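You operate a simulated robot arm through the tools that you are given. There is no shell and no other tool. Be economical: measure what you need, move in short steps, check, and stop when the job is done.

The job below is to be done with a simulated robot arm. You get a single attempt, and the scene is never put back.

JOB
Pull the stopper, empty the yellow and white pots, nest them in the orange bowl and plug the drain.
Fine: set the stopper on the basin tiles; tip the water on the slab, spilling little; yellow first, white inside it; no water is left standing.
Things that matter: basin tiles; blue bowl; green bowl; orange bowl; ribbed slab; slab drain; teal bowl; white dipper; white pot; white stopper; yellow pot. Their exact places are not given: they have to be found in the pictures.

Only the result counts: the job must be done as asked and must still hold three seconds after the hand-in. Knocking over, shifting, dropping, spilling or breaking anything else fails it. A push-on lid holds only when it is set on centred and level and pressed home; a screw cap is set on level and turned clockwise until tight.

ROBOT AND FRAMES
A 6-joint arm with a two-finger gripper, on a carriage that runs on a rail from [0.001, 1.084] to [-0.001, -1.056] (x, y) and turns from 188 to 520 degrees about z. Base frame: it is fixed where the carriage stands at the start and does not move with it; the origin is on the floor, on the carriage's upright axis, x ahead of it, y to its left, z up; the surface under the hand at the start is at about z = 0.74. Readings come in m, degrees, newtons and seconds.
Its first joint turns from -115.0 to 115.0 degrees. Places, roughly: basin tiles [1, -0.1, 0.7]; blue bowl (28x27x8 cm) [-3.5, -1.5, 0.3]; green bowl (24x23x8 cm) [-3.5, -1.2, 0.3]; ribbed slab [0.8, 0.4, 0.7]; slab drain [0.8, 0.1, 0.7]; teal bowl [-0.75, -1, 0.5]; white dipper [-1.25, -1, 0.5]. Payload 3.43 kg.
Tool frame: the origin (TCP) lies between the finger pads and is the grasp point; the fingertips stand 0.03 m ahead of it; z points along the fingers, y is the line along which they close. Largest opening 0.104 m; the body of the gripper starts 0.057 m behind the TCP.
Orientation is that of the tool frame in the base frame, as [roll, pitch, yaw] about the fixed x, y, z axes, in that order (R = Rz(yaw) Ry(pitch) Rx(roll)). With the fingers straight down and closing along the base's y, the tool's x points along the base's -x, its y along +y and its z along -z.

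CONTROLS
- The arm moves only by the tool arm_command. Its argument "increments" is a list of rows, each a list of 3 entries, a list of its own where there are three numbers: the shift along the tool's x, y, z in mm, then the turn, a rotation vector about the tool's x, y, z in degrees, then the closure, from 0 (fully open) to 1 (shut). In form: [[[dx, dy, dz], [ax, ay, az], gripper], ...]. A call has 1 to 20 rows; each row shifts and turns the commanded pose from where the row before left it, along the tool's axes as they then stand. Each row takes 0.2 s and may step no farther than 0.05 m and 8.6 degrees from the row before; otherwise, or with a gripper value out of range, the whole call is refused. A pose out of reach is approached as far as the arm can. The call stops where the force on the tool passes 40 N (or 10 N more than at its start, if that is more) or the arm is blocked; 0.2 s more then pass. The fingers move at their own pace (about 0.072 m/s each) and stop on an object; they squeeze with about 20 N. The grip force told is the motor's: it shows also when the fingers shut on nothing. Time passes only in rows, and 0.2 s behind the last, so rows that do not move let the fingers close. The reply holds the time, the measured pose of the TCP, the force on the tool along the base axes, the opening and the grip force, in the units named above and with some noise, with the torque about the TCP (base axes, N m) and any sound that the robot's microphone picked up.
- Cameras (640 x 400 px; columns grow to the right, rows downward): "scene" is now at [-0.0011, 0.1356, 1.505]; the picture's right is [-0.71, -0.70, 0.00], its down [-0.49, 0.49, -0.72] and it looks along [0.51, -0.51, -0.69] (base axes); focal length 214 px, centre (320, 200). "wrist" rides on the gripper at [0.067, 0.018, -0.09] in the tool frame; the picture's right is [-0.25, 0.97, 0.00], its down [-0.73, -0.19, -0.66] and it looks along [-0.64, -0.17, 0.75] (tool axes); focal length 218 px, centre (320, 200).
- capture(camera): a new picture of that camera. The clock stands still meanwhile.
- raise_lower(by): slides the trunk up (or, below 0, down) by that many m; the arm and the scene camera ride with it, the base frame stays. It gives what a move gives, with no picture.
- steer(legs): drives the robot by 1 to 6 legs, each [ahead, left, turn to the left] in m, m and degrees, along the robot's own axes; the way and the turn of a leg run together, so that a leg with both is an arc; at most 1.5 m and 180 degrees a leg. The arm and the cameras ride along, it lands a little off, and it stops where it bumps. It keeps to its track: a leg is cut to what the track allows. It gives what a move gives.
- aim_head(pan, tilt): turns the head with the scene camera to pan (to the left, within 155 degrees either way) and tilt (down, from -29 to 69), counted from straight ahead of the robot. It gives what a move gives.
- probe_pixels(camera, pixels): for up to 12 pixels [column, row] of the newest picture of that camera ("zoom" is the newest enlarged one), the place [x, y, z] in the base frame of the surface seen there, good to about 0.002 m. The clock stands still meanwhile.
- zoom(camera, box): a new picture of the part [left, top, right, bottom] of that camera's present view, enlarged. The clock stands still meanwhile.
- finish_job(): hands the job in; it is judged then, once.

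Go step by step. Measure first, check grasps and placings, and put right what went wrong. The budget is 80 turns and 48 pictures, counting those below and the enlarged ones. Unless the task says otherwise, let go and move clear before handing in, and close with one line.

The tools are called after ">>>" as name(argument=value, ...) on one line, values as JSON. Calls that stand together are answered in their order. arm_command: Moves the arm, as the interface text tells. Its arguments: {"type":"object","properties":{"increments":{"type":"array","items":{"type":"array"}}},"required":["increments"]} The other tools are called the same way: raise_lower (by) slides the trunk up or down; steer (legs) drives the base; aim_head (pan, tilt) turns the head that bears the scene camera; capture (camera) takes a picture; probe_pixels (camera, pixels) gives the place of the surface under pixels of a picture; zoom (camera, box) takes an enlarged picture of a part of a camera's view; finish_job () hands the job in.

At the start:

```text
t: 0.0
position: [0.8191, 0.004, 1.119]
ee_rot: [-180.0, 0.0, 180.0]
force: [-0.1, 0.3, -0.7]
torque: [0.02, -0.02, 0.0]
width: 0.1041
grasp_force: 0.1
trunk travel left (down, up): [-0.575, 0.415]
robot x, y, heading: [0.0023, -0.0004, 0.1]
head pan, tilt: [-45.3, 43.8]
```

scene: 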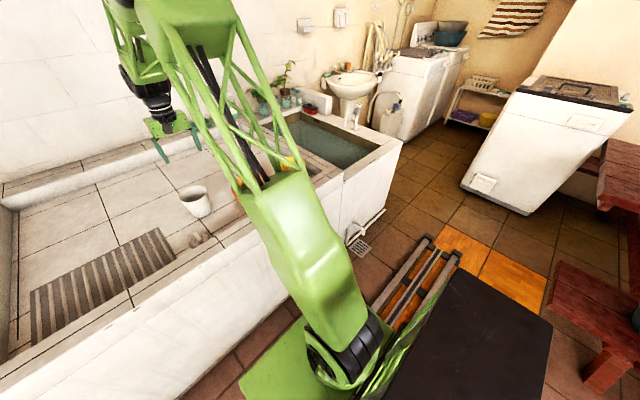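
wrist: 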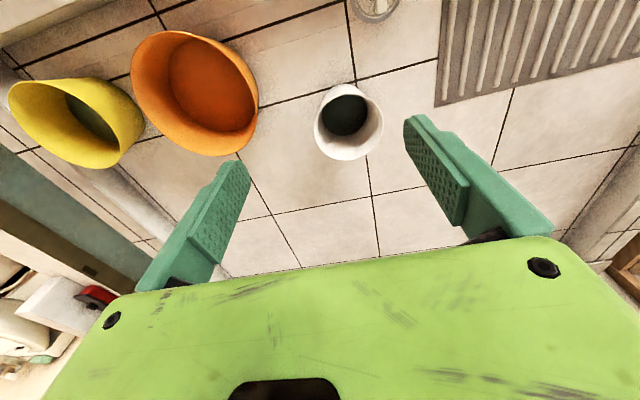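

The wrist picture shows the yellow pot (80,120), orange bowl (195,95), white pot (348,122), slab (540,50) and something at the drain (375,5). I'll probe these and zoom for detail.

>>> probe_pixels(camera="wrist", pixels=[[375, 8], [348, 85], [315, 125], [382, 118], [348, 158], [348, 115], [10, 95], [130, 125], [90, 110], [135, 75], [255, 120], [195, 80]])

>>> zoom(camera="wrist", box=[0, 0, 400, 200])

>>> aim_head(pan=15, tilt=50)

>>> capture(camera="scene")

```text
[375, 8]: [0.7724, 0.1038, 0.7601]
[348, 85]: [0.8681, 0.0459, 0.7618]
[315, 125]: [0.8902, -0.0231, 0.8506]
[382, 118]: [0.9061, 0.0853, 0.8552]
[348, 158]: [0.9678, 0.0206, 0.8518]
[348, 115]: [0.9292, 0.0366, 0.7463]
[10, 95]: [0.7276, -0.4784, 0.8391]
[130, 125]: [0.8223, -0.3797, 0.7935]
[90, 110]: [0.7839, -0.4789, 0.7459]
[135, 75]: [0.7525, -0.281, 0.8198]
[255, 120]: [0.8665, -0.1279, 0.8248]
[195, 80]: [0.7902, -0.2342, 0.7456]
```

```text
1.60 times, centred on (200, 100) of wrist
```

zoom: 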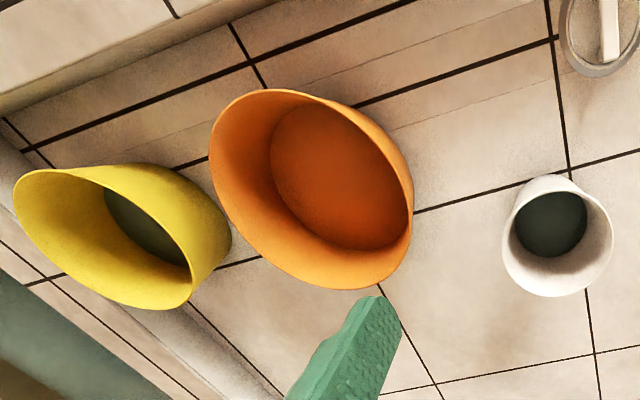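

```text
t: 1.3
position: [0.8197, 0.0045, 1.1191]
ee_rot: [180.0, -0.1, -180.0]
force: [-0.7, -0.3, -0.7]
torque: [0.0, 0.01, 0.0]
width: 0.1037
grasp_force: 0.0
trunk travel left (down, up): [-0.575, 0.415]
robot x, y, heading: [0.0034, 0.001, -0.1]
head pan, tilt: [15.0, 50.0]
```

```text
44 pictures are left
```

scene: 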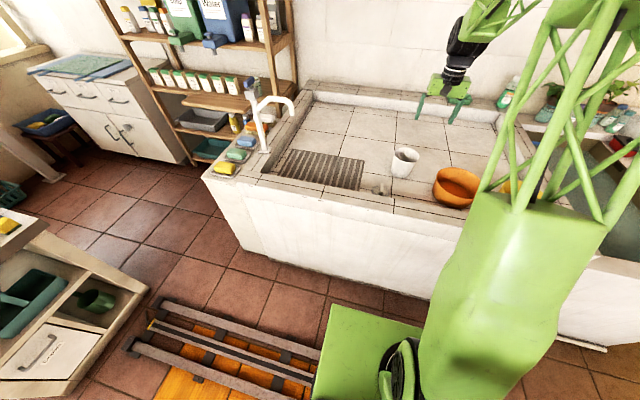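

>>> zoom(camera="scene", box=[250, 100, 490, 250])

>>> probe_pixels(camera="scene", pixels=[[278, 175], [290, 150], [363, 160], [357, 190], [376, 186], [386, 187], [405, 148], [392, 154], [419, 158], [405, 163], [320, 190], [440, 200]])

```text
2.67 times, centred on (370, 175) of scene
```

zoom: 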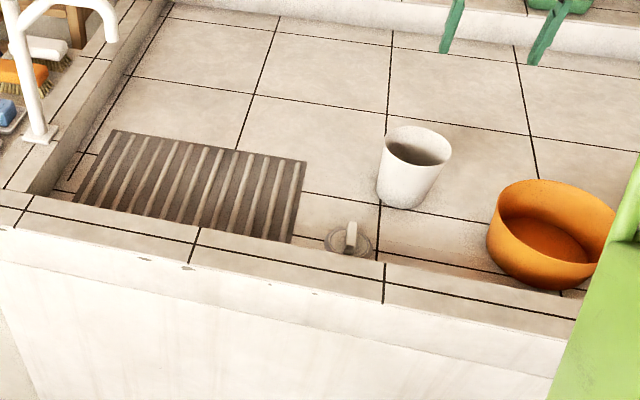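

```text
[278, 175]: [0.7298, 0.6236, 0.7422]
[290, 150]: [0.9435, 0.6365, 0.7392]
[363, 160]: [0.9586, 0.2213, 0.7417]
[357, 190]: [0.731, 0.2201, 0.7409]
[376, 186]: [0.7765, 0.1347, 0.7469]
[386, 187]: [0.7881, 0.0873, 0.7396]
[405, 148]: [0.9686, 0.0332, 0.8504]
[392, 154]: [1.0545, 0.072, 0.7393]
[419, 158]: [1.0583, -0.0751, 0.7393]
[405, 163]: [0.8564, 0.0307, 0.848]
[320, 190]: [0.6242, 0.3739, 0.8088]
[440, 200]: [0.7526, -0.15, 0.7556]
```

Slab top lies at z≈0.742 (x 0.73–0.95, y 0.22–0.63), stopper around (0.775, 0.10). I'll bring the wrist camera to look down on the stopper.

>>> arm_command(increments=[[[40, 17, 12], [0, 0, 0], 0], [[40, 17, 12], [0, 0, 0], 0], [[40, 17, 12], [0, 0, 0], 0], [[40, 17, 12], [0, 0, 0], 0], [[40, 17, 12], [0, 0, 0], 0], [[10, 10, 12], [0, 0, 0], 0]])

>>> capture(camera="wrist")

```text
t: 2.7
position: [0.6105, 0.0992, 1.0477]
ee_rot: [179.9, 0.0, -180.0]
force: [-0.2, -0.4, -0.2]
torque: [-0.01, 0.01, 0.0]
width: 0.104
grasp_force: 0.1
trunk travel left (down, up): [-0.575, 0.415]
robot x, y, heading: [-0.0018, 0.0006, -0.0]
head pan, tilt: [15.0, 50.0]
```

```text
42 pictures are left
```

wrist: 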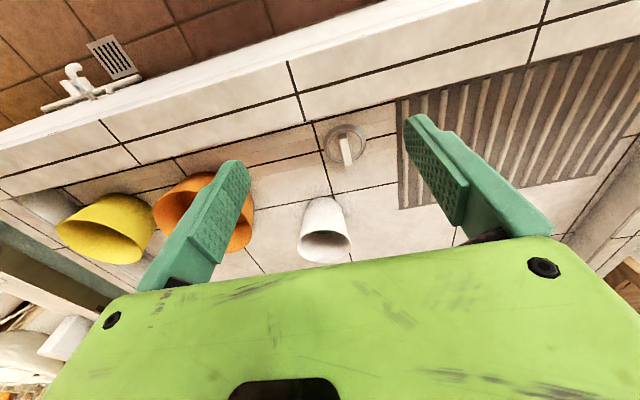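

>>> zoom(camera="wrist", box=[300, 110, 396, 170])

>>> probe_pixels(camera="wrist", pixels=[[324, 145], [345, 125], [366, 145], [343, 138], [345, 150], [348, 163], [335, 145], [355, 145], [290, 120], [345, 90], [398, 206], [640, 45]])

```text
6.67 times, centred on (348, 140) of wrist
```

zoom: 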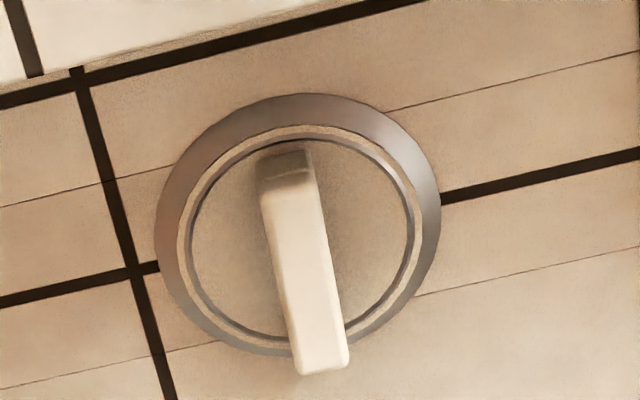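

```text
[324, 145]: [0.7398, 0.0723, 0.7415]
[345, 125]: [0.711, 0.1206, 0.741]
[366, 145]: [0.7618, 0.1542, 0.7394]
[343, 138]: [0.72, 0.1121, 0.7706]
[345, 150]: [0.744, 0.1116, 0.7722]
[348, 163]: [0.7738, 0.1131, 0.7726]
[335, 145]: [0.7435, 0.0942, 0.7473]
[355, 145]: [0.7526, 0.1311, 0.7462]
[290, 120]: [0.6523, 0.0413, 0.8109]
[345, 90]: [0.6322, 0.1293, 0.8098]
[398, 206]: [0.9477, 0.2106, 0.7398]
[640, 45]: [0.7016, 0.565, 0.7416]
```

The handle bar runs along x (0.72–0.774) at y≈0.112, top z≈0.772. I'll go over it and descend, fingers closing along y.

>>> arm_command(increments=[[[-46, 4, 0], [0, 0, 0], 0.3], [[-46, 4, 0], [0, 0, 0], 0.3], [[-44, 5, 10], [0, 0, 0], 0.3], [[0, 0, 48], [0, 0, 0], 0.3], [[0, 0, 48], [0, 0, 0], 0.3], [[0, 0, 48], [0, 0, 0], 0.3], [[0, 0, 48], [0, 0, 0], 0.3], [[0, 0, 24], [0, 0, 0], 0.3], [[0, 0, 0], [0, 0, 0], 0.3]])

>>> capture(camera="wrist")

```text
t: 4.7
position: [0.7451, 0.1127, 0.8191]
ee_rot: [180.0, 0.0, 179.9]
force: [-0.1, 0.8, 0.7]
torque: [0.0, 0.02, -0.03]
width: 0.0728
grasp_force: 0.1
trunk travel left (down, up): [-0.575, 0.415]
robot x, y, heading: [-0.0003, -0.0, -0.0]
head pan, tilt: [15.0, 50.0]
```

```text
40 pictures are left
```

wrist: 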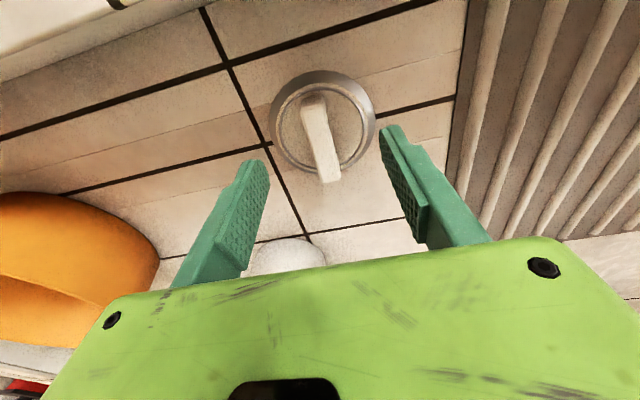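

The handle is between the fingertips (around 320,140). I'll descend 37 mm and close.

>>> arm_command(increments=[[[0, 0, 20], [0, 0, 0], 0.3], [[0, 0, 17], [0, 0, 0], 0.3], [[0, 0, 0], [0, 0, 0], 1], [[0, 0, 0], [0, 0, 0], 1], [[0, 0, 0], [0, 0, 0], 1], [[0, 0, 0], [0, 0, 0], 1]])

```text
t: 6.1
position: [0.7442, 0.1127, 0.7814]
ee_rot: [179.9, -0.1, 179.9]
force: [1.1, -0.4, -0.1]
torque: [-0.03, 0.01, -0.02]
width: 0.0153
grasp_force: 19.6
trunk travel left (down, up): [-0.575, 0.415]
robot x, y, heading: [-0.0003, -0.0021, -0.0]
head pan, tilt: [15.0, 50.0]
```

Gripped (width 15 mm). Lift gently.

>>> arm_command(increments=[[[0, 0, -10], [0, 0, 0], 1], [[0, 0, -10], [0, 0, 0], 1], [[0, 0, -20], [0, 0, 0], 1], [[0, 0, -30], [0, 0, 0], 1], [[0, 0, -40], [0, 0, 0], 1]])

>>> capture(camera="wrist")

```text
t: 7.3
position: [0.7457, 0.1123, 0.8947]
ee_rot: [179.9, 0.0, 179.9]
force: [-0.2, -0.1, -1.7]
torque: [0.0, 0.04, 0.01]
width: 0.0152
grasp_force: 20.0
trunk travel left (down, up): [-0.575, 0.415]
robot x, y, heading: [0.0012, -0.0016, -0.1]
head pan, tilt: [15.0, 50.0]
```

```text
39 pictures are left
```

wrist: 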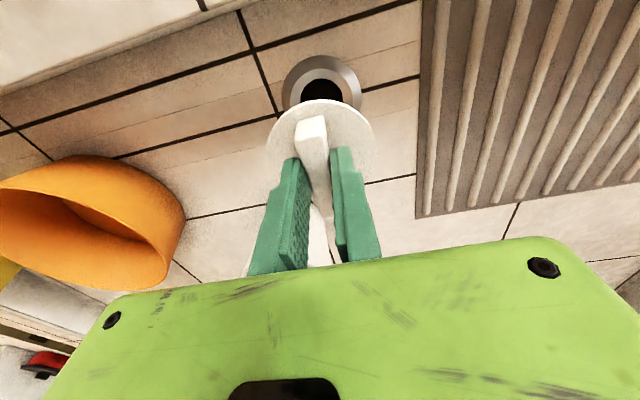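

Stopper is out, the drain is open. I'll take it over to about (0.77, 0.0) and go low, checking for the plug height.

>>> arm_command(increments=[[[-12, -37, 0], [0, 0, 0], 1], [[-12, -37, 0], [0, 0, 0], 1], [[0, -37, 0], [0, 0, 0], 1], [[0, 0, 45], [0, 0, 0], 1], [[0, 0, 30], [0, 0, 0], 1], [[0, 0, 0], [0, 0, 0], 1]])

>>> zoom(camera="scene", box=[370, 120, 466, 220])

>>> capture(camera="wrist")

```text
t: 8.7
position: [0.7682, 0.0011, 0.8175]
ee_rot: [-180.0, 0.0, 180.0]
force: [0.2, 0.2, 0.5]
torque: [0.02, 0.01, -0.01]
width: 0.015
grasp_force: 19.7
trunk travel left (down, up): [-0.575, 0.415]
robot x, y, heading: [-0.0021, -0.002, -0.1]
head pan, tilt: [15.0, 50.0]
```

```text
4.00 times, centred on (418, 170) of scene
```

zoom: 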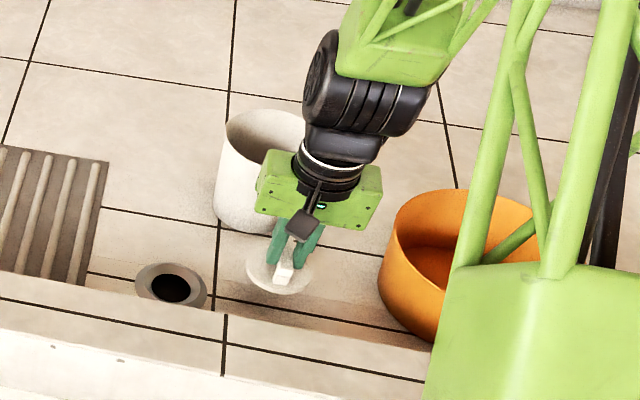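

```text
37 pictures are left
```

wrist: 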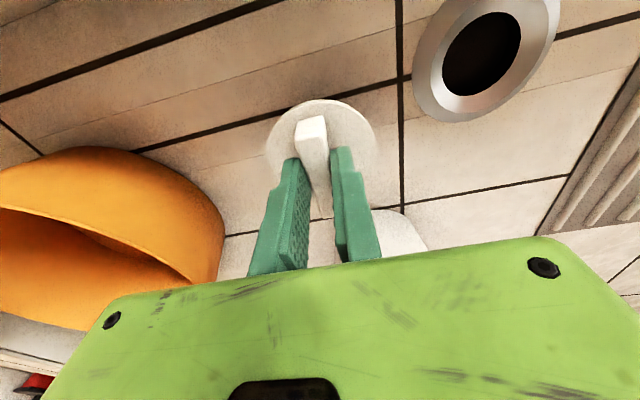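

Path is clear; I'll feel downward in small steps.

>>> arm_command(increments=[[[0, 0, 8], [0, 0, 0], 1], [[0, 0, 6], [0, 0, 0], 1], [[0, 0, 3], [0, 0, 0], 1], [[0, 0, 3], [0, 0, 0], 1], [[0, 0, 0], [0, 0, 0], 1]])

```text
t: 9.9
position: [0.7686, 0.0017, 0.7987]
ee_rot: [-179.9, -0.1, -180.0]
force: [0.6, 0.2, -0.1]
torque: [-0.01, 0.02, 0.0]
width: 0.015
grasp_force: 20.3
trunk travel left (down, up): [-0.575, 0.415]
robot x, y, heading: [0.0028, -0.0011, -0.2]
head pan, tilt: [15.0, 50.0]
```

>>> arm_command(increments=[[[0, 0, 2], [0, 0, 0], 1], [[0, 0, 2], [0, 0, 0], 1], [[0, 0, 2], [0, 0, 0], 1], [[0, 0, 2], [0, 0, 0], 1]])

```text
t: 10.9
position: [0.7686, 0.0015, 0.7917]
ee_rot: [180.0, 0.0, 180.0]
force: [-0.3, 0.5, 2.6]
torque: [0.0, 0.0, 0.01]
width: 0.0149
grasp_force: 19.7
trunk travel left (down, up): [-0.575, 0.415]
robot x, y, heading: [-0.0017, 0.0005, 0.1]
head pan, tilt: [15.0, 50.0]
```

Contact begins (2.6 N at z 0.792). Release and rise, then look.

>>> arm_command(increments=[[[0, 0, 1], [0, 0, 0], 1], [[0, 0, 0], [0, 0, 0], 0.4], [[0, 0, 0], [0, 0, 0], 0.4], [[0, 0, 0], [0, 0, 0], 0.4], [[0, 0, -20], [0, 0, 0], 0.4], [[0, 0, -40], [0, 0, 0], 0.4], [[0, 0, -40], [0, 0, 0], 0], [[0, 0, -40], [0, 0, 0], 0], [[30, 0, -40], [0, 0, 0], 0], [[30, 0, -40], [0, 0, 0], 0]])

>>> capture(camera="wrist")

```text
t: 13.1
position: [0.7108, -0.0014, 1.005]
ee_rot: [179.9, -0.1, 179.9]
force: [0.2, -0.2, -0.3]
torque: [0.03, 0.03, -0.02]
width: 0.1038
grasp_force: 0.1
trunk travel left (down, up): [-0.575, 0.415]
robot x, y, heading: [0.0004, -0.0018, -0.3]
head pan, tilt: [15.0, 50.0]
```

```text
36 pictures are left
```

wrist: 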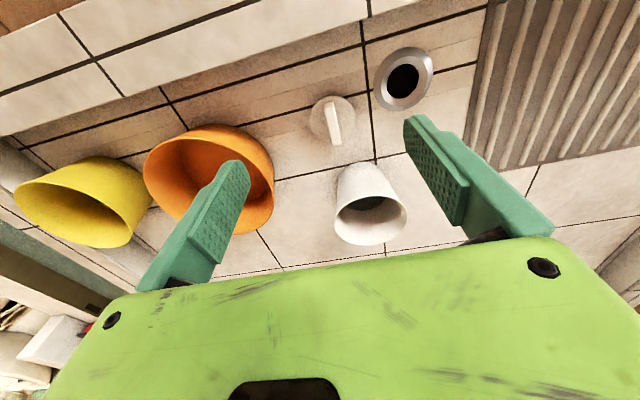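

Stopper stands on the tiles (331,120). I'll measure stopper, drain, white pot, and the yellow/orange rims.

>>> probe_pixels(camera="wrist", pixels=[[331, 104], [335, 140], [376, 78], [431, 76], [402, 50], [404, 108], [335, 205], [407, 207], [370, 188], [370, 244], [340, 180], [397, 180]])

>>> probe_pixels(camera="wrist", pixels=[[15, 188], [130, 240], [60, 173], [80, 246], [105, 170], [150, 195], [146, 162], [272, 190], [200, 132], [235, 232], [170, 210], [260, 145]])

>>> zoom(camera="wrist", box=[0, 110, 240, 260])

```text
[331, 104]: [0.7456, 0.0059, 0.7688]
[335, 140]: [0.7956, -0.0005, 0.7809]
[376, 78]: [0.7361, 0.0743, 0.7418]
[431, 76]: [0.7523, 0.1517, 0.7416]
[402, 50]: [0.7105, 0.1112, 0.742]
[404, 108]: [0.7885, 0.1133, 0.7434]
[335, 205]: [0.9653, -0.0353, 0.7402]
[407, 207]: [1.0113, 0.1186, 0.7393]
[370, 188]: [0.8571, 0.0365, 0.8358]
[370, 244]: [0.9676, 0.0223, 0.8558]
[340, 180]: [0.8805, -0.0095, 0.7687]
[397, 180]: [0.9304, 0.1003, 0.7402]
```

```text
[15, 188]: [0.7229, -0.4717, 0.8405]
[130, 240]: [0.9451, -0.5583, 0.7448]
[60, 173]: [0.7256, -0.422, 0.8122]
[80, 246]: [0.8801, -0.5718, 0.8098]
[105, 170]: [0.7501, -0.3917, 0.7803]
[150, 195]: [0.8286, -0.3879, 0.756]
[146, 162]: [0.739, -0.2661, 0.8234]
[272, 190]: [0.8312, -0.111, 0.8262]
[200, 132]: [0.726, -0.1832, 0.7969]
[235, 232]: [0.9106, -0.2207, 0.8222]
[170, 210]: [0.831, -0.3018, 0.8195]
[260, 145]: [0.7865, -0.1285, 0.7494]
```

```text
2.67 times, centred on (120, 185) of wrist
```

zoom: 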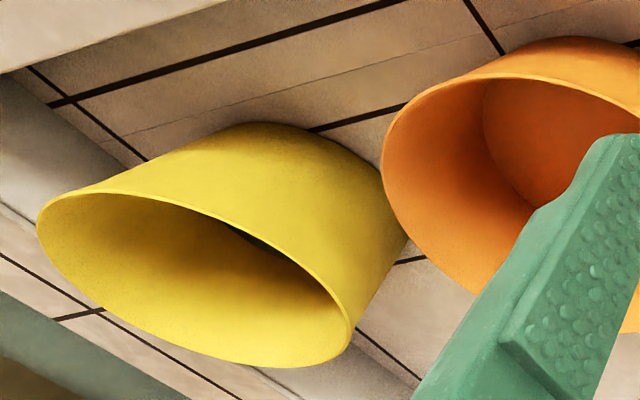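

Drain centre ≈(0.749, 0.113), white pot centre ≈(0.912, 0.031), orange ≈(0.818, −0.207). Now drive right to see the yellow pot properly.

>>> steer(legs=[[0, -0.42, 0]])

>>> capture(camera="wrist")

```text
t: 15.8
position: [0.7097, -0.4242, 1.0054]
ee_rot: [180.0, -0.1, -179.6]
force: [-0.5, 0.2, -0.7]
torque: [0.0, -0.02, 0.03]
width: 0.1041
grasp_force: 0.1
trunk travel left (down, up): [-0.575, 0.415]
robot x, y, heading: [-0.0019, -0.4256, 0.5]
head pan, tilt: [15.0, 50.0]
```

```text
34 pictures are left
```

wrist: 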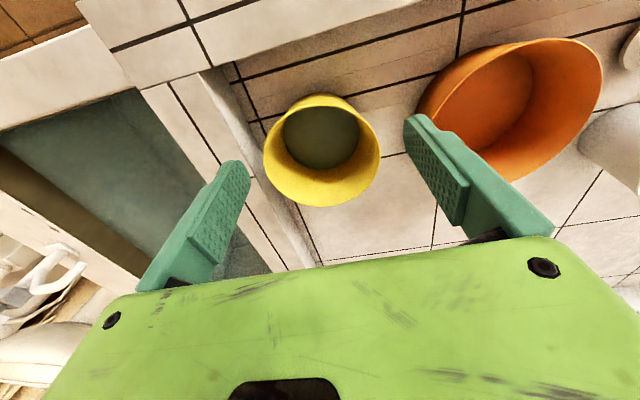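

>>> zoom(camera="wrist", box=[240, 80, 400, 220])

>>> probe_pixels(camera="wrist", pixels=[[265, 165], [379, 150], [314, 96], [330, 206], [280, 193], [372, 180], [320, 145], [300, 130], [345, 155], [286, 115], [352, 105], [300, 205]])

```text
2.86 times, centred on (320, 150) of wrist
```

zoom: 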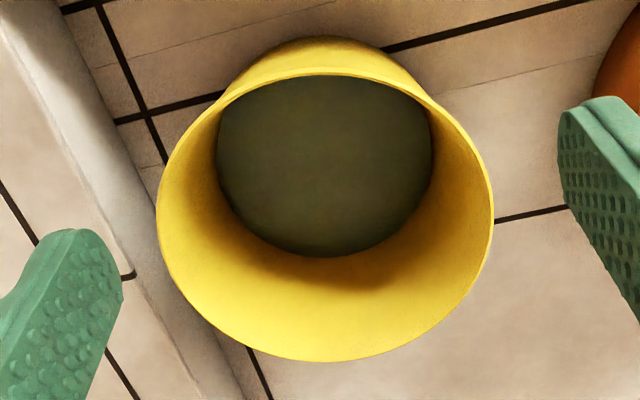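

```text
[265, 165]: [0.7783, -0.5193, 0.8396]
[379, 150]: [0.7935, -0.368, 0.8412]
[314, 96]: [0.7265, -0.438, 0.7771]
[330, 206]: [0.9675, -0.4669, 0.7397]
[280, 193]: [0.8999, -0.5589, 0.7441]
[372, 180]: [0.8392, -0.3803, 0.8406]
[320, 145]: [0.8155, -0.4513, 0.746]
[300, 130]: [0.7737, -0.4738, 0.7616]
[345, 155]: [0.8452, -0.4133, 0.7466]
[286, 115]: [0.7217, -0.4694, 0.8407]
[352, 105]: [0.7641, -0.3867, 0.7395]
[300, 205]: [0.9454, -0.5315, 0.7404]
```

Yellow pot: centre ≈(0.797, −0.445), rim radius ≈0.077 at z 0.84, wall slope ≈7°. I'll grip its far rim (one finger inside) so that it can be tipped toward the robot; first turn the hand 90° and lean it 7°.

>>> arm_command(increments=[[[-45, -5, 0], [0, 0, 0], 0.5], [[-45, -5, 0], [0, 0, 0], 0.5], [[-45, -5, 0], [0, 0, 0], 0.5], [[-40, -6, 0], [0, 0, 0], 0.5], [[0, 0, 0], [0, 0, 8.2], 0.5], [[0, 0, 0], [0, 0, 8.2], 0.5], [[0, 0, 0], [0, 0, 8.2], 0.5], [[0, 0, 0], [0, 0, 8.2], 0.5], [[0, 0, 0], [0, 0, 8.2], 0.5], [[0, 0, 0], [0, 0, 8.2], 0.5], [[0, 0, 0], [0, 0, 8.2], 0.5], [[0, 0, 0], [0, 0, 8.2], 0.5], [[0, 0, 0], [0, 0, 8.2], 0.5], [[0, 0, 0], [0, 0, 8.2], 0.5], [[0, 0, 0], [0, 0, 8.0], 0.5], [[0, 0, 0], [7, 0, 0], 0.5], [[0, 0, 0], [0, 0, 0], 0.5]])

>>> capture(camera="wrist")

```text
t: 19.4
position: [0.8853, -0.4442, 1.0046]
ee_rot: [-172.9, 0.0, 90.2]
force: [0.0, 0.1, 0.1]
torque: [0.0, 0.04, 0.03]
width: 0.0519
grasp_force: 0.0
trunk travel left (down, up): [-0.575, 0.415]
robot x, y, heading: [-0.0013, -0.4267, 0.1]
head pan, tilt: [15.0, 50.0]
```

```text
32 pictures are left
```

wrist: 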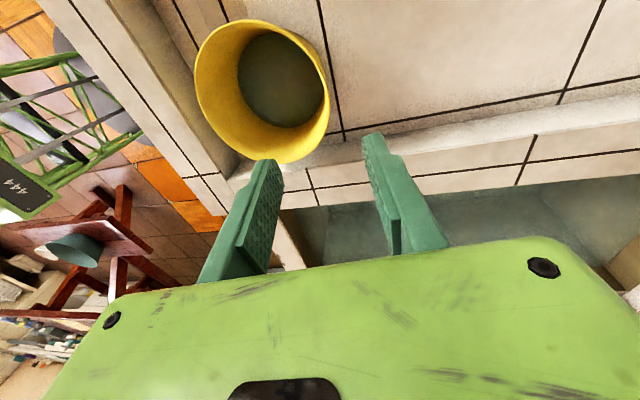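

Orientation is as wanted. Verify far-rim location from this picture before descending.

>>> probe_pixels(camera="wrist", pixels=[[327, 75], [329, 100], [324, 125], [197, 95], [245, 22], [285, 162], [330, 88], [310, 145]])

```text
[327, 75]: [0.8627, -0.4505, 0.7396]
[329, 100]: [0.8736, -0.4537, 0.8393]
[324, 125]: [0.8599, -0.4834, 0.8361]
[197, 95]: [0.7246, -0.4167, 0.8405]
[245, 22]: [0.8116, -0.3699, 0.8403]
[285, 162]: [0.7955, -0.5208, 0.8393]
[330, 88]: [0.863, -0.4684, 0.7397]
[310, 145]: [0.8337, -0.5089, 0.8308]
```

Rim confirmed (outer far edge x≈0.874). Descend along the wall in steps.

>>> arm_command(increments=[[[0, 6, 45], [0, 0, 0], 0.5], [[0, 0, 45], [0, 0, 0], 0.5], [[0, 0, 40], [0, 0, 0], 0.5], [[0, 0, 25], [0, 0, 0], 0.5], [[0, 0, 15], [0, 0, 0], 0.5], [[0, 0, 11], [0, 0, 0], 0.5], [[0, 0, 0], [0, 0, 0], 0.5]])

>>> capture(camera="wrist")

```text
t: 21.0
position: [0.8694, -0.4432, 0.8258]
ee_rot: [-173.1, 0.0, 90.4]
force: [-0.5, -0.9, 0.3]
torque: [0.02, -0.01, 0.04]
width: 0.0519
grasp_force: 0.0
trunk travel left (down, up): [-0.575, 0.415]
robot x, y, heading: [-0.0032, -0.4246, 0.4]
head pan, tilt: [15.0, 50.0]
```

```text
31 pictures are left
```

wrist: 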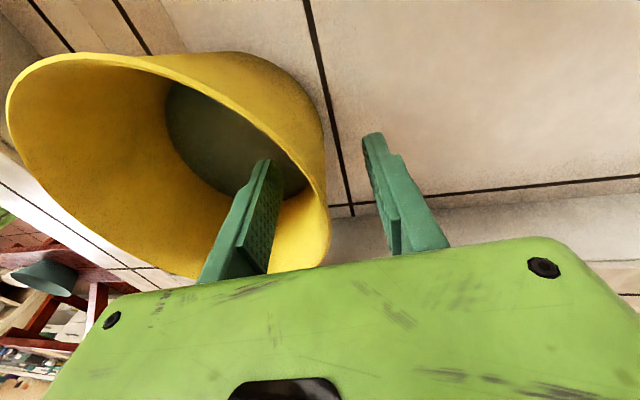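

The wall is between the fingers. Close.

>>> arm_command(increments=[[[0, 0, 0], [0, 0, 0], 0.7], [[0, 0, 0], [0, 0, 0], 0.85], [[0, 0, 0], [0, 0, 0], 1], [[0, 0, 0], [0, 0, 0], 1], [[0, 0, 0], [0, 0, 0], 1], [[0, 0, 0], [0, 0, 0], 1]])

>>> capture(camera="wrist")

```text
t: 22.4
position: [0.868, -0.4416, 0.8253]
ee_rot: [-173.0, 0.0, 90.4]
force: [-0.4, 2.2, 6.2]
torque: [-0.23, 0.7, -0.27]
width: 0.0058
grasp_force: 19.5
trunk travel left (down, up): [-0.575, 0.415]
robot x, y, heading: [0.003, -0.4296, -0.1]
head pan, tilt: [15.0, 50.0]
```

```text
30 pictures are left
```

wrist: 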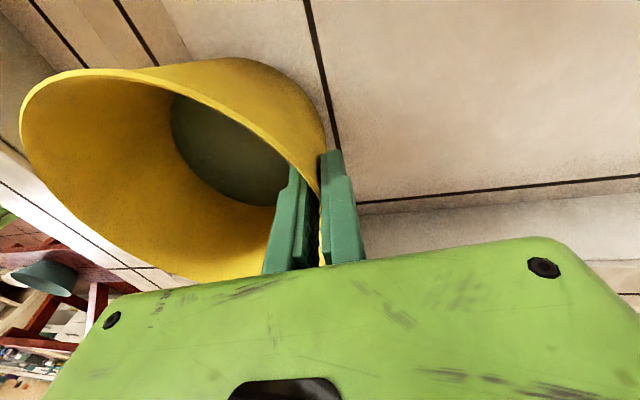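

Gripped (5.8 mm wall). Lift straight up 30 mm slowly and check weight/tilt.

>>> arm_command(increments=[[[0, -0.6, -5], [0, 0, 0], 1], [[0, -0.6, -5], [0, 0, 0], 1], [[0, -1.2, -10], [0, 0, 0], 1], [[0, -1.2, -10], [0, 0, 0], 1], [[0, 0, 0], [0, 0, 0], 1]])

>>> capture(camera="wrist")

```text
t: 23.6
position: [0.8691, -0.4439, 0.8546]
ee_rot: [-173.0, 0.0, 90.3]
force: [-0.5, -0.1, -2.2]
torque: [0.0, -0.15, 0.02]
width: 0.0059
grasp_force: 19.8
trunk travel left (down, up): [-0.575, 0.415]
robot x, y, heading: [0.002, -0.4246, 0.4]
head pan, tilt: [15.0, 50.0]
```

```text
29 pictures are left
```

wrist: 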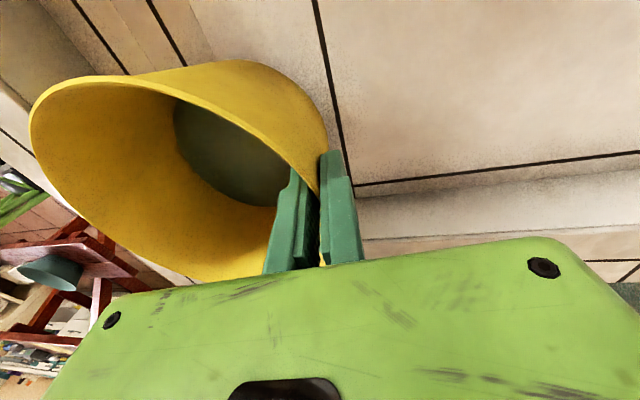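

Held level, only ≈2 N. Lift 0.15 m more, then drive left along the rail to the slab.

>>> arm_command(increments=[[[0, -1.8, -15], [0, 0, 0], 1], [[0, -2.4, -20], [0, 0, 0], 1], [[0, -2.4, -20], [0, 0, 0], 1], [[0, -2.4, -20], [0, 0, 0], 1], [[0, -2.4, -20], [0, 0, 0], 1], [[0, -2.4, -20], [0, 0, 0], 1], [[0, -2.4, -20], [0, 0, 0], 1], [[0, -1.8, -15], [0, 0, 0], 1], [[0, 0, 0], [0, 0, 0], 1]])

>>> steer(legs=[[0, 0.3, 0], [0, 0.3, 0], [0, 0.27, 0]])

>>> aim_head(pan=0, tilt=48)

>>> capture(camera="scene")

>>> capture(camera="wrist")

```text
t: 25.6
position: [0.87, -0.4427, 1.0065]
ee_rot: [-173.0, 0.1, 90.3]
force: [1.4, -0.2, -2.8]
torque: [0.02, -0.19, 0.02]
width: 0.006
grasp_force: 19.8
trunk travel left (down, up): [-0.575, 0.415]
robot x, y, heading: [0.0022, -0.4275, 0.2]
head pan, tilt: [15.0, 50.0]
```

```text
t: 31.1
position: [0.8701, 0.4227, 1.0055]
ee_rot: [-173.1, 0.0, 89.7]
force: [-0.2, 0.6, -2.5]
torque: [0.02, -0.22, -0.02]
width: 0.0061
grasp_force: 20.5
trunk travel left (down, up): [-0.575, 0.415]
robot x, y, heading: [0.001, 0.4481, -0.2]
head pan, tilt: [15.0, 50.0]
```

```text
t: 31.8
position: [0.8707, 0.423, 1.0062]
ee_rot: [-173.1, 0.0, 89.6]
force: [-0.5, 0.5, -2.8]
torque: [-0.01, -0.19, 0.02]
width: 0.0063
grasp_force: 20.2
trunk travel left (down, up): [-0.575, 0.415]
robot x, y, heading: [-0.0002, 0.4475, -0.2]
head pan, tilt: [0.0, 48.0]
```

```text
28 pictures are left
```

scene: 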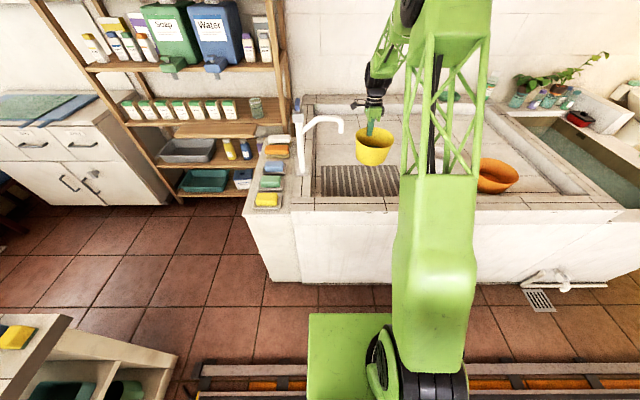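

```text
27 pictures are left
```

wrist: 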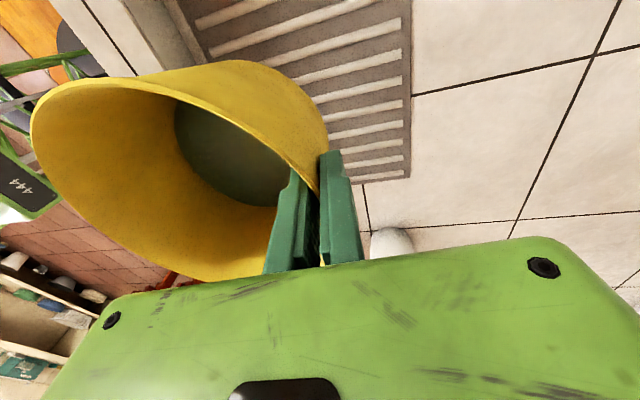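

The pot is over the slab. Check how near the tap is before tipping.

>>> probe_pixels(camera="scene", pixels=[[341, 130], [320, 119], [299, 125], [298, 170], [325, 167], [325, 195], [392, 153], [398, 195]])

```text
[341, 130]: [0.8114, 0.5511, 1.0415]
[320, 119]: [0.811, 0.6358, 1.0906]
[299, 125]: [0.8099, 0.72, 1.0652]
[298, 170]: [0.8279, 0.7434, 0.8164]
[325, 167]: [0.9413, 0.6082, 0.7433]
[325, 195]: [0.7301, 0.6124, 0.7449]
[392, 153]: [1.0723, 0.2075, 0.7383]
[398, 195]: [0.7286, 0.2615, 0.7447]
```

The tap spout tip is at (0.81, 0.55, 1.04), so I'll shift right 0.08 m to stay clear, move over the slab, then tip in stages.

>>> steer(legs=[[0, -0.08, 0]])

>>> arm_command(increments=[[[0, 12.5, 11], [0, 0, 0], 1], [[0, 12.5, 11], [0, 0, 0], 1], [[0, 12.5, 11], [0, 0, 0], 1], [[0, 12.5, 11], [0, 0, 0], 1], [[0, 0, 0], [-5, 0, 0], 1], [[0, 0, 0], [-5, 0, 0], 1], [[0, 0, 0], [-5, 0, 0], 1], [[0, 0, 0], [-5, 0, 0], 1], [[0, 0, 0], [-5, 0, 0], 1], [[0, 0, 0], [-5, 0, 0], 1], [[0, 0, 0], [-5, 0, 0], 1], [[0, 0, 0], [-5, 0, 0], 1]])

>>> capture(camera="scene")

```text
t: 32.9
position: [0.8704, 0.3428, 1.0062]
ee_rot: [-173.0, 0.1, 89.7]
force: [-0.6, -0.7, -2.9]
torque: [0.05, -0.19, -0.02]
width: 0.0058
grasp_force: 19.8
trunk travel left (down, up): [-0.575, 0.415]
robot x, y, heading: [0.002, 0.3703, -0.4]
head pan, tilt: [0.0, 48.0]
```

```text
t: 35.5
position: [0.9143, 0.3428, 0.9566]
ee_rot: [146.9, 0.3, 89.7]
force: [-0.3, 0.6, -2.8]
torque: [0.04, -0.08, -0.01]
width: 0.0059
grasp_force: 19.6
trunk travel left (down, up): [-0.575, 0.415]
robot x, y, heading: [-0.0011, 0.373, -0.2]
head pan, tilt: [0.0, 48.0]
```

```text
26 pictures are left
```

scene: 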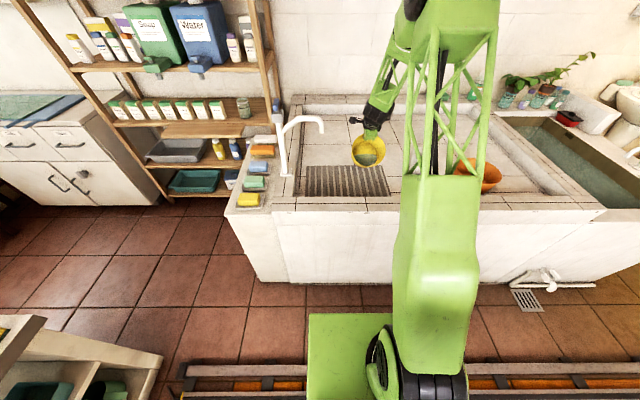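

Tilted ≈40° with nothing lost yet apparently. Continue tipping slowly.

>>> arm_command(increments=[[[0, 0, 0], [-3.5, 0, 0], 1], [[0, 0, 0], [-3.5, 0, 0], 1], [[0, 0, 0], [-3.5, 0, 0], 1], [[0, 0, 0], [-3.5, 0, 0], 1], [[0, 0, 0], [-3.5, 0, 0], 1], [[0, 0, 0], [-3.5, 0, 0], 1], [[0, 0, 0], [-3.5, 0, 0], 1], [[0, 0, 0], [-3.5, 0, 0], 1], [[0, 0, 0], [-3.5, 0, 0], 1], [[0, 0, 0], [-3.5, 0, 0], 1], [[0, 0, 0], [-3.5, 0, 0], 1], [[0, 0, 0], [-3.5, 0, 0], 1], [[0, 0, 0], [-3.5, 0, 0], 1]])

>>> zoom(camera="scene", box=[260, 80, 500, 230])

```text
t: 38.3
position: [0.9151, 0.3365, 0.956]
ee_rot: [104.0, 1.3, 88.9]
force: [0.9, 0.7, -1.2]
torque: [0.03, 0.03, 0.0]
width: 0.0061
grasp_force: 19.8
out of reach, approached as far as the arm can: row 1, 2
trunk travel left (down, up): [-0.575, 0.415]
robot x, y, heading: [0.0039, 0.3732, -0.5]
head pan, tilt: [0.0, 48.0]
```

```text
2.67 times, centred on (380, 155) of scene
```

zoom: 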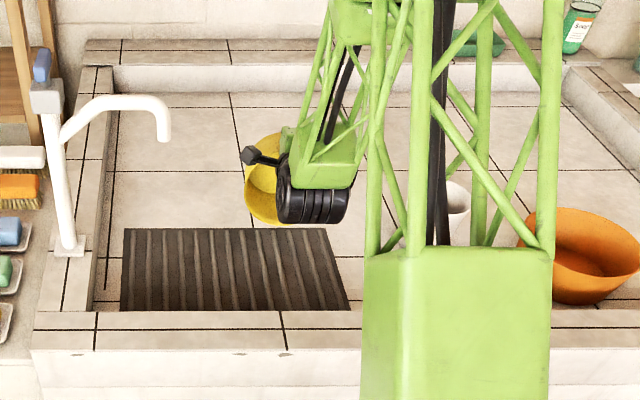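

The weight fell to ≈1.2 N and the slab darkened with water. Tip on to ≈105° and let it drip.

>>> arm_command(increments=[[[0, 0, 0], [-4, 0, 0], 1], [[0, 0, 0], [-4, 0, 0], 1], [[0, 0, 0], [-4, 0, 0], 1], [[0, 0, 0], [-4, 0, 0], 1], [[0, 0, 0], [-4, 0, 0], 1], [[0, 0, 0], [0, 0, 0], 1], [[0, 0, 0], [0, 0, 0], 1], [[0, 0, 0], [0, 0, 0], 1], [[0, 0, 0], [0, 0, 0], 1], [[0, 0, 0], [0, 0, 0], 1], [[0, 0, 0], [0, 0, 0], 1], [[0, 0, 0], [0, 0, 0], 1]])

>>> capture(camera="wrist")

```text
t: 40.9
position: [0.9148, 0.3357, 0.9555]
ee_rot: [84.0, 1.2, 88.7]
force: [-0.5, -1.0, -0.2]
torque: [0.02, 0.09, -0.03]
width: 0.006
grasp_force: 19.8
trunk travel left (down, up): [-0.575, 0.415]
robot x, y, heading: [0.0019, 0.3677, -0.6]
head pan, tilt: [0.0, 48.0]
```

```text
24 pictures are left
```

wrist: 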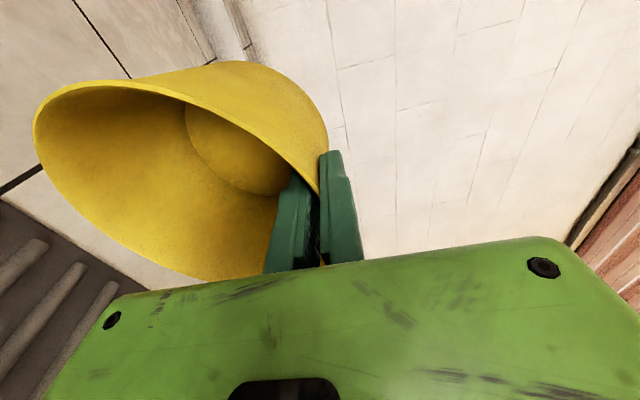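

Pot is empty. Right it again and rise.

>>> arm_command(increments=[[[0, 0, 0], [8.5, 0, 0], 1], [[0, 0, 0], [8.5, 0, 0], 1], [[0, 0, 0], [8.5, 0, 0], 1], [[0, 0, 0], [8.5, 0, 0], 1], [[0, 0, 0], [8.5, 0, 0], 1], [[0, 0, 0], [8.5, 0, 0], 1], [[0, 0, 0], [8.5, 0, 0], 1], [[0, 0, 0], [8.5, 0, 0], 1], [[0, 0, 0], [8.5, 0, 0], 1], [[0, 0, 0], [8.5, 0, 0], 1], [[0, 0, 0], [8.5, 0, 0], 1], [[0, 0, 0], [8.5, 0, 0], 1], [[0, -4, -33], [1, 0, 0], 1], [[0, -4, -33], [0, 0, 0], 1], [[0, 0, 0], [0, 0, 0], 1]])

>>> steer(legs=[[0, -0.3, 0], [0, -0.245, 0]])

>>> capture(camera="wrist")

>>> capture(camera="scene")

```text
t: 44.1
position: [0.9145, 0.3384, 1.0223]
ee_rot: [-173.0, 1.1, 88.9]
force: [-0.8, 0.4, -0.2]
torque: [0.02, -0.08, 0.0]
width: 0.0058
grasp_force: 19.8
trunk travel left (down, up): [-0.575, 0.415]
robot x, y, heading: [-0.0017, 0.3737, -0.3]
head pan, tilt: [0.0, 48.0]
```

```text
t: 47.7
position: [0.9135, -0.2186, 1.0207]
ee_rot: [-173.1, 1.2, 88.3]
force: [0.0, -0.3, 0.0]
torque: [-0.03, -0.08, 0.0]
width: 0.0059
grasp_force: 20.1
trunk travel left (down, up): [-0.575, 0.415]
robot x, y, heading: [0.0039, -0.1842, -1.1]
head pan, tilt: [0.0, 48.0]
```

```text
23 pictures are left
```

wrist: 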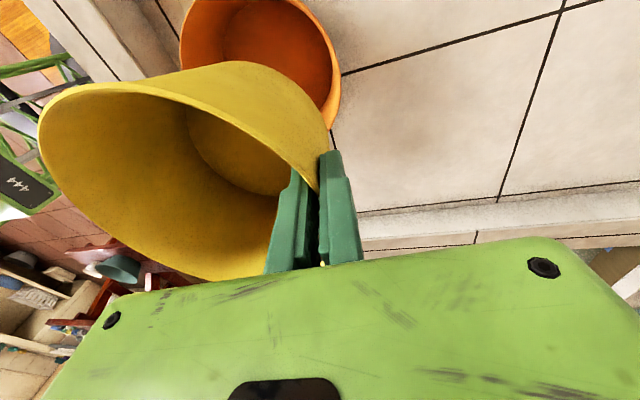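

```text
22 pictures are left
```

scene: 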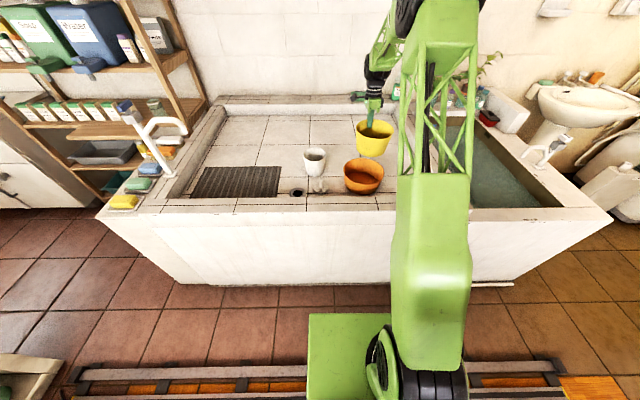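

Measure the orange rim and the held yellow pot's rim together in the scene picture.

>>> zoom(camera="scene", box=[280, 95, 440, 215])

```text
3.33 times, centred on (360, 155) of scene
```

zoom: 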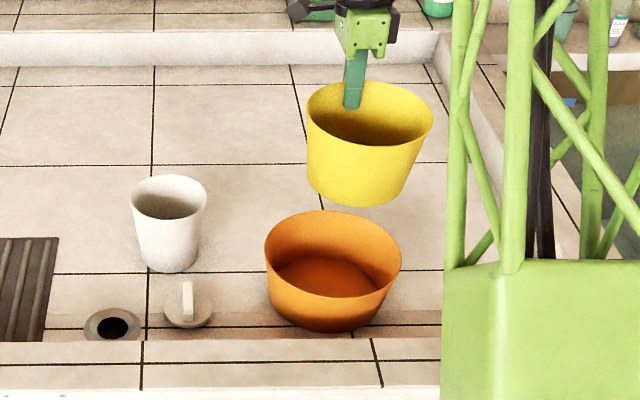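

>>> probe_pixels(camera="zoom", pixels=[[267, 250], [400, 255], [333, 297], [333, 212], [279, 278], [375, 285], [325, 262], [309, 105], [431, 116], [362, 146], [395, 86], [325, 275]])

```text
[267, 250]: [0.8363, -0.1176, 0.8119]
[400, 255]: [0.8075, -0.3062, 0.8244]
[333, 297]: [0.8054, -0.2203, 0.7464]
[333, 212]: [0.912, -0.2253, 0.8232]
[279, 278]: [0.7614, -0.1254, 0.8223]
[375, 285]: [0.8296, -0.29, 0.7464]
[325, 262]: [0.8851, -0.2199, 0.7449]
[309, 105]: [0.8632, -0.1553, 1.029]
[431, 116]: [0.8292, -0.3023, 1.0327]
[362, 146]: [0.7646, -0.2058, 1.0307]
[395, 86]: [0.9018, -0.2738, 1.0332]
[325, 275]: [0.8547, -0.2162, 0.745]
```

Orange centre (0.817, −0.2075), r≈0.097; held pot centre ≈(0.839, −0.228). I'll shift −32 mm in x (leaving room for the outer finger) and +20 mm in y, then lower most of the way.

>>> arm_command(increments=[[[10, -16, 2], [0, 0, 0], 1], [[10, -16, 2], [0, 0, 0], 1], [[0, 0, 0], [0, 0, 0], 1], [[0, 4.9, 39.7], [0, 0, 0], 1], [[0, 4.9, 39.7], [0, 0, 0], 1], [[0, 2.4, 20], [0, 0, 0], 1], [[0, 0, 0], [0, 0, 0], 1]])

>>> zoom(camera="scene", box=[280, 95, 440, 215])

```text
t: 49.3
position: [0.8823, -0.2002, 0.9189]
ee_rot: [-172.9, 1.3, 88.2]
force: [0.3, 1.2, 0.0]
torque: [-0.02, -0.03, 0.0]
width: 0.0061
grasp_force: 20.0
trunk travel left (down, up): [-0.575, 0.415]
robot x, y, heading: [-0.0024, -0.1798, -0.7]
head pan, tilt: [0.0, 48.0]
```

```text
3.33 times, centred on (360, 155) of scene
```

zoom: 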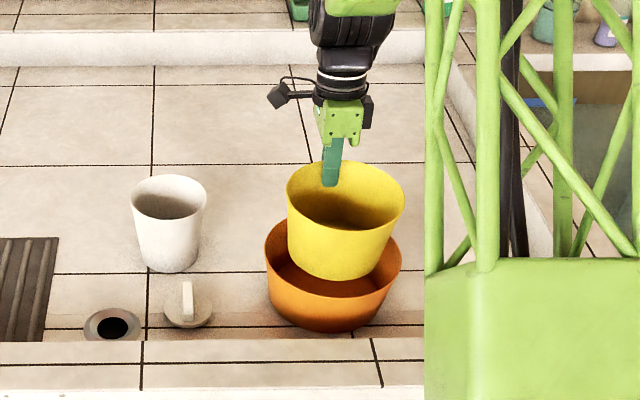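

>>> probe_pixels(camera="zoom", pixels=[[288, 190], [402, 200], [340, 228], [370, 166], [310, 172]])

```text
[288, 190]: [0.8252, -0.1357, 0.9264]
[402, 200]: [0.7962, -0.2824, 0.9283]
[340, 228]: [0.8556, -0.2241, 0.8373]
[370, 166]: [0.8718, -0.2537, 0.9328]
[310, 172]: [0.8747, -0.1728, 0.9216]
```

Held pot centre ≈(0.810, −0.209): well inside. Lower on, feeling for contact.

>>> arm_command(increments=[[[0, 4.9, 39.7], [0, 0, 0], 1], [[0, 3, 25], [0, 0, 0], 1], [[0, 1.2, 10], [0, 0, 0], 1], [[0, 0.5, 4], [0, 0, 0], 1], [[0, 0.25, 2], [0, 0, 0], 1], [[0, 0, 0], [0, 0, 0], 1]])

```text
t: 50.7
position: [0.88, -0.2015, 0.8377]
ee_rot: [-172.9, 1.2, 88.3]
force: [-0.3, 0.8, -0.9]
torque: [-0.03, -0.07, -0.01]
width: 0.0063
grasp_force: 20.3
trunk travel left (down, up): [-0.575, 0.415]
robot x, y, heading: [-0.0002, -0.1758, -0.8]
head pan, tilt: [0.0, 48.0]
```

>>> arm_command(increments=[[[0, 0.25, 2], [0, 0, 0], 1], [[0, 0.25, 2], [0, 0, 0], 1], [[0, 0.2, 1.5], [0, 0, 0], 1], [[0, 0, 0], [0, 0, 0], 1]])

>>> capture(camera="wrist")

```text
t: 51.7
position: [0.8801, -0.2011, 0.8333]
ee_rot: [-173.0, 1.2, 88.2]
force: [1.8, 0.0, 5.4]
torque: [-0.13, 0.58, 0.01]
width: 0.0057
grasp_force: 20.2
trunk travel left (down, up): [-0.575, 0.415]
robot x, y, heading: [0.0001, -0.1759, -1.0]
head pan, tilt: [0.0, 48.0]
```

```text
19 pictures are left
```

wrist: 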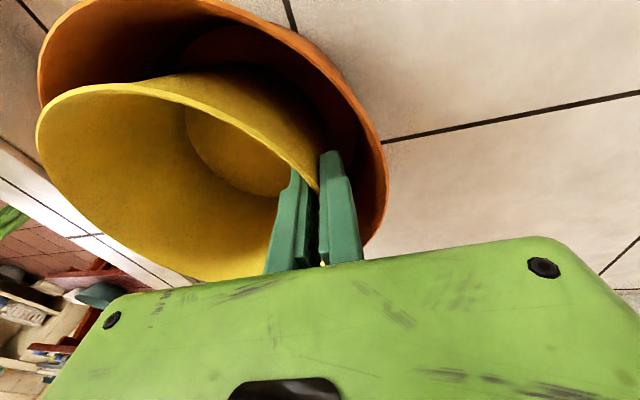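

It rests on the bowl floor (5.4 N). Open slightly and withdraw along the fingers.

>>> arm_command(increments=[[[0, 0, 0], [0, 0, 0], 0.85], [[0, 0, 0], [0, 0, 0], 0.85], [[0, 0, 0], [0, 0, 0], 0.85], [[0, 0, -10], [0, 0, 0], 0.85], [[0, 0, -20], [0, 0, 0], 0.85], [[0, 0, -40], [0, 0, 0], 0.8], [[0, 0, -45], [0, 0, 0], 0.5], [[0, 0, -45], [0, 0, 0], 0.5], [[0, 0, -30], [0, 0, 0], 0.5], [[0, 0, 0], [0, 0, 0], 0.5]])

>>> zoom(camera="scene", box=[280, 95, 440, 215])

```text
t: 53.9
position: [0.9056, -0.1993, 1.0214]
ee_rot: [-172.9, 1.1, 88.3]
force: [0.5, -0.1, -0.2]
torque: [-0.01, 0.01, 0.0]
width: 0.052
grasp_force: 0.1
trunk travel left (down, up): [-0.575, 0.415]
robot x, y, heading: [-0.0009, -0.1775, -0.9]
head pan, tilt: [0.0, 48.0]
```

```text
3.33 times, centred on (360, 155) of scene
```

zoom: 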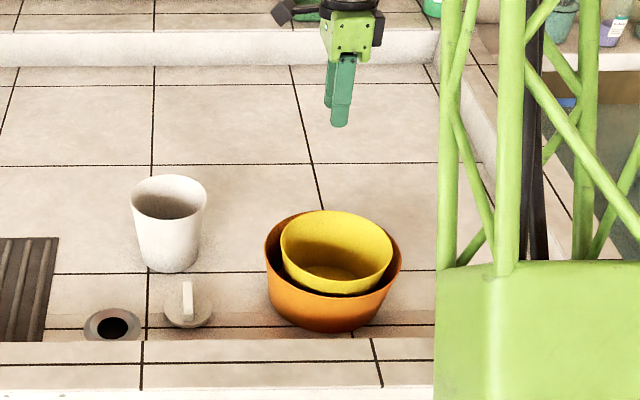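

Yellow sits in the bowl. Now measure the white pot and the nested yellow rim.

>>> probe_pixels(camera="zoom", pixels=[[133, 195], [206, 195], [168, 218], [170, 176], [143, 255], [198, 255], [168, 268], [282, 250], [391, 258], [335, 292], [338, 212], [335, 272]])

```text
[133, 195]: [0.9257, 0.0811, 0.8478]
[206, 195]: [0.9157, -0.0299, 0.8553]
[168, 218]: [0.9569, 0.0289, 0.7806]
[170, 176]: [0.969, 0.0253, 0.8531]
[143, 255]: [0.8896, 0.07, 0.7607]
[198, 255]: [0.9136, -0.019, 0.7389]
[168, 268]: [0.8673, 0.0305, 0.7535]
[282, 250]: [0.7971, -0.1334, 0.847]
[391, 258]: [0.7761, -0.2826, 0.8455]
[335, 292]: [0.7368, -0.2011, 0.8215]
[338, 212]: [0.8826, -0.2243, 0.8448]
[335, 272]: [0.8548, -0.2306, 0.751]
```

White pot: centre ≈(0.913, 0.0265), rim r≈0.056 at z 0.852. I'll drive over and try to reach its far rim the same way.

>>> steer(legs=[[0, 0.226, 1.0]])

>>> arm_command(increments=[[[0, 27, -3], [0, 0, 0], 0.5], [[0, 27, -3], [0, 0, 0], 0.5], [[0, 25, -3], [0, 0, 0], 0.5], [[0, 0, 0], [0, 0, 0], 0.5]])

>>> capture(camera="wrist")

```text
t: 55.7
position: [0.9061, 0.0463, 1.0203]
ee_rot: [-173.0, 1.1, 89.5]
force: [-0.7, -0.2, 0.3]
torque: [0.01, 0.02, -0.01]
width: 0.0522
grasp_force: 0.0
trunk travel left (down, up): [-0.575, 0.415]
robot x, y, heading: [-0.0019, 0.0481, 0.4]
head pan, tilt: [0.0, 48.0]
```

```text
t: 56.7
position: [0.986, 0.0457, 1.019]
ee_rot: [-172.9, 1.1, 89.5]
force: [0.7, -0.6, -0.3]
torque: [-0.01, 0.02, 0.01]
width: 0.052
grasp_force: 0.1
trunk travel left (down, up): [-0.575, 0.415]
robot x, y, heading: [0.007, 0.0475, 0.2]
head pan, tilt: [0.0, 48.0]
```

```text
17 pictures are left
```

wrist: 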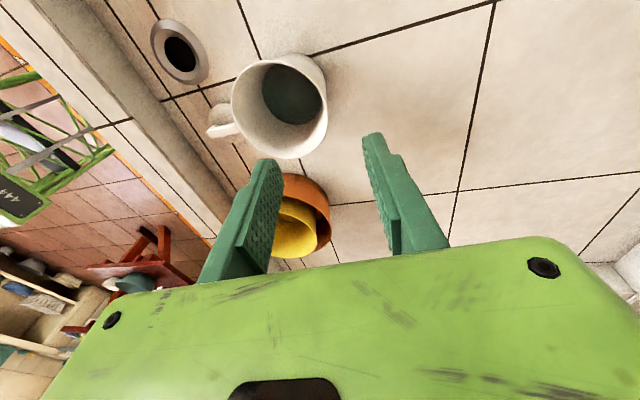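

>>> probe_pixels(camera="wrist", pixels=[[326, 112], [322, 130], [300, 157], [260, 62], [233, 105], [245, 135], [313, 70], [327, 95]])

```text
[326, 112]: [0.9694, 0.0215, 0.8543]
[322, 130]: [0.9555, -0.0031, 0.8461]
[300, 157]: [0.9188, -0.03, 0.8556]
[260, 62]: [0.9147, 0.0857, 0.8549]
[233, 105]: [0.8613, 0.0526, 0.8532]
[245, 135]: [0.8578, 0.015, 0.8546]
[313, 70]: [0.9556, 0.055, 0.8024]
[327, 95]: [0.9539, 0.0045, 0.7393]
```

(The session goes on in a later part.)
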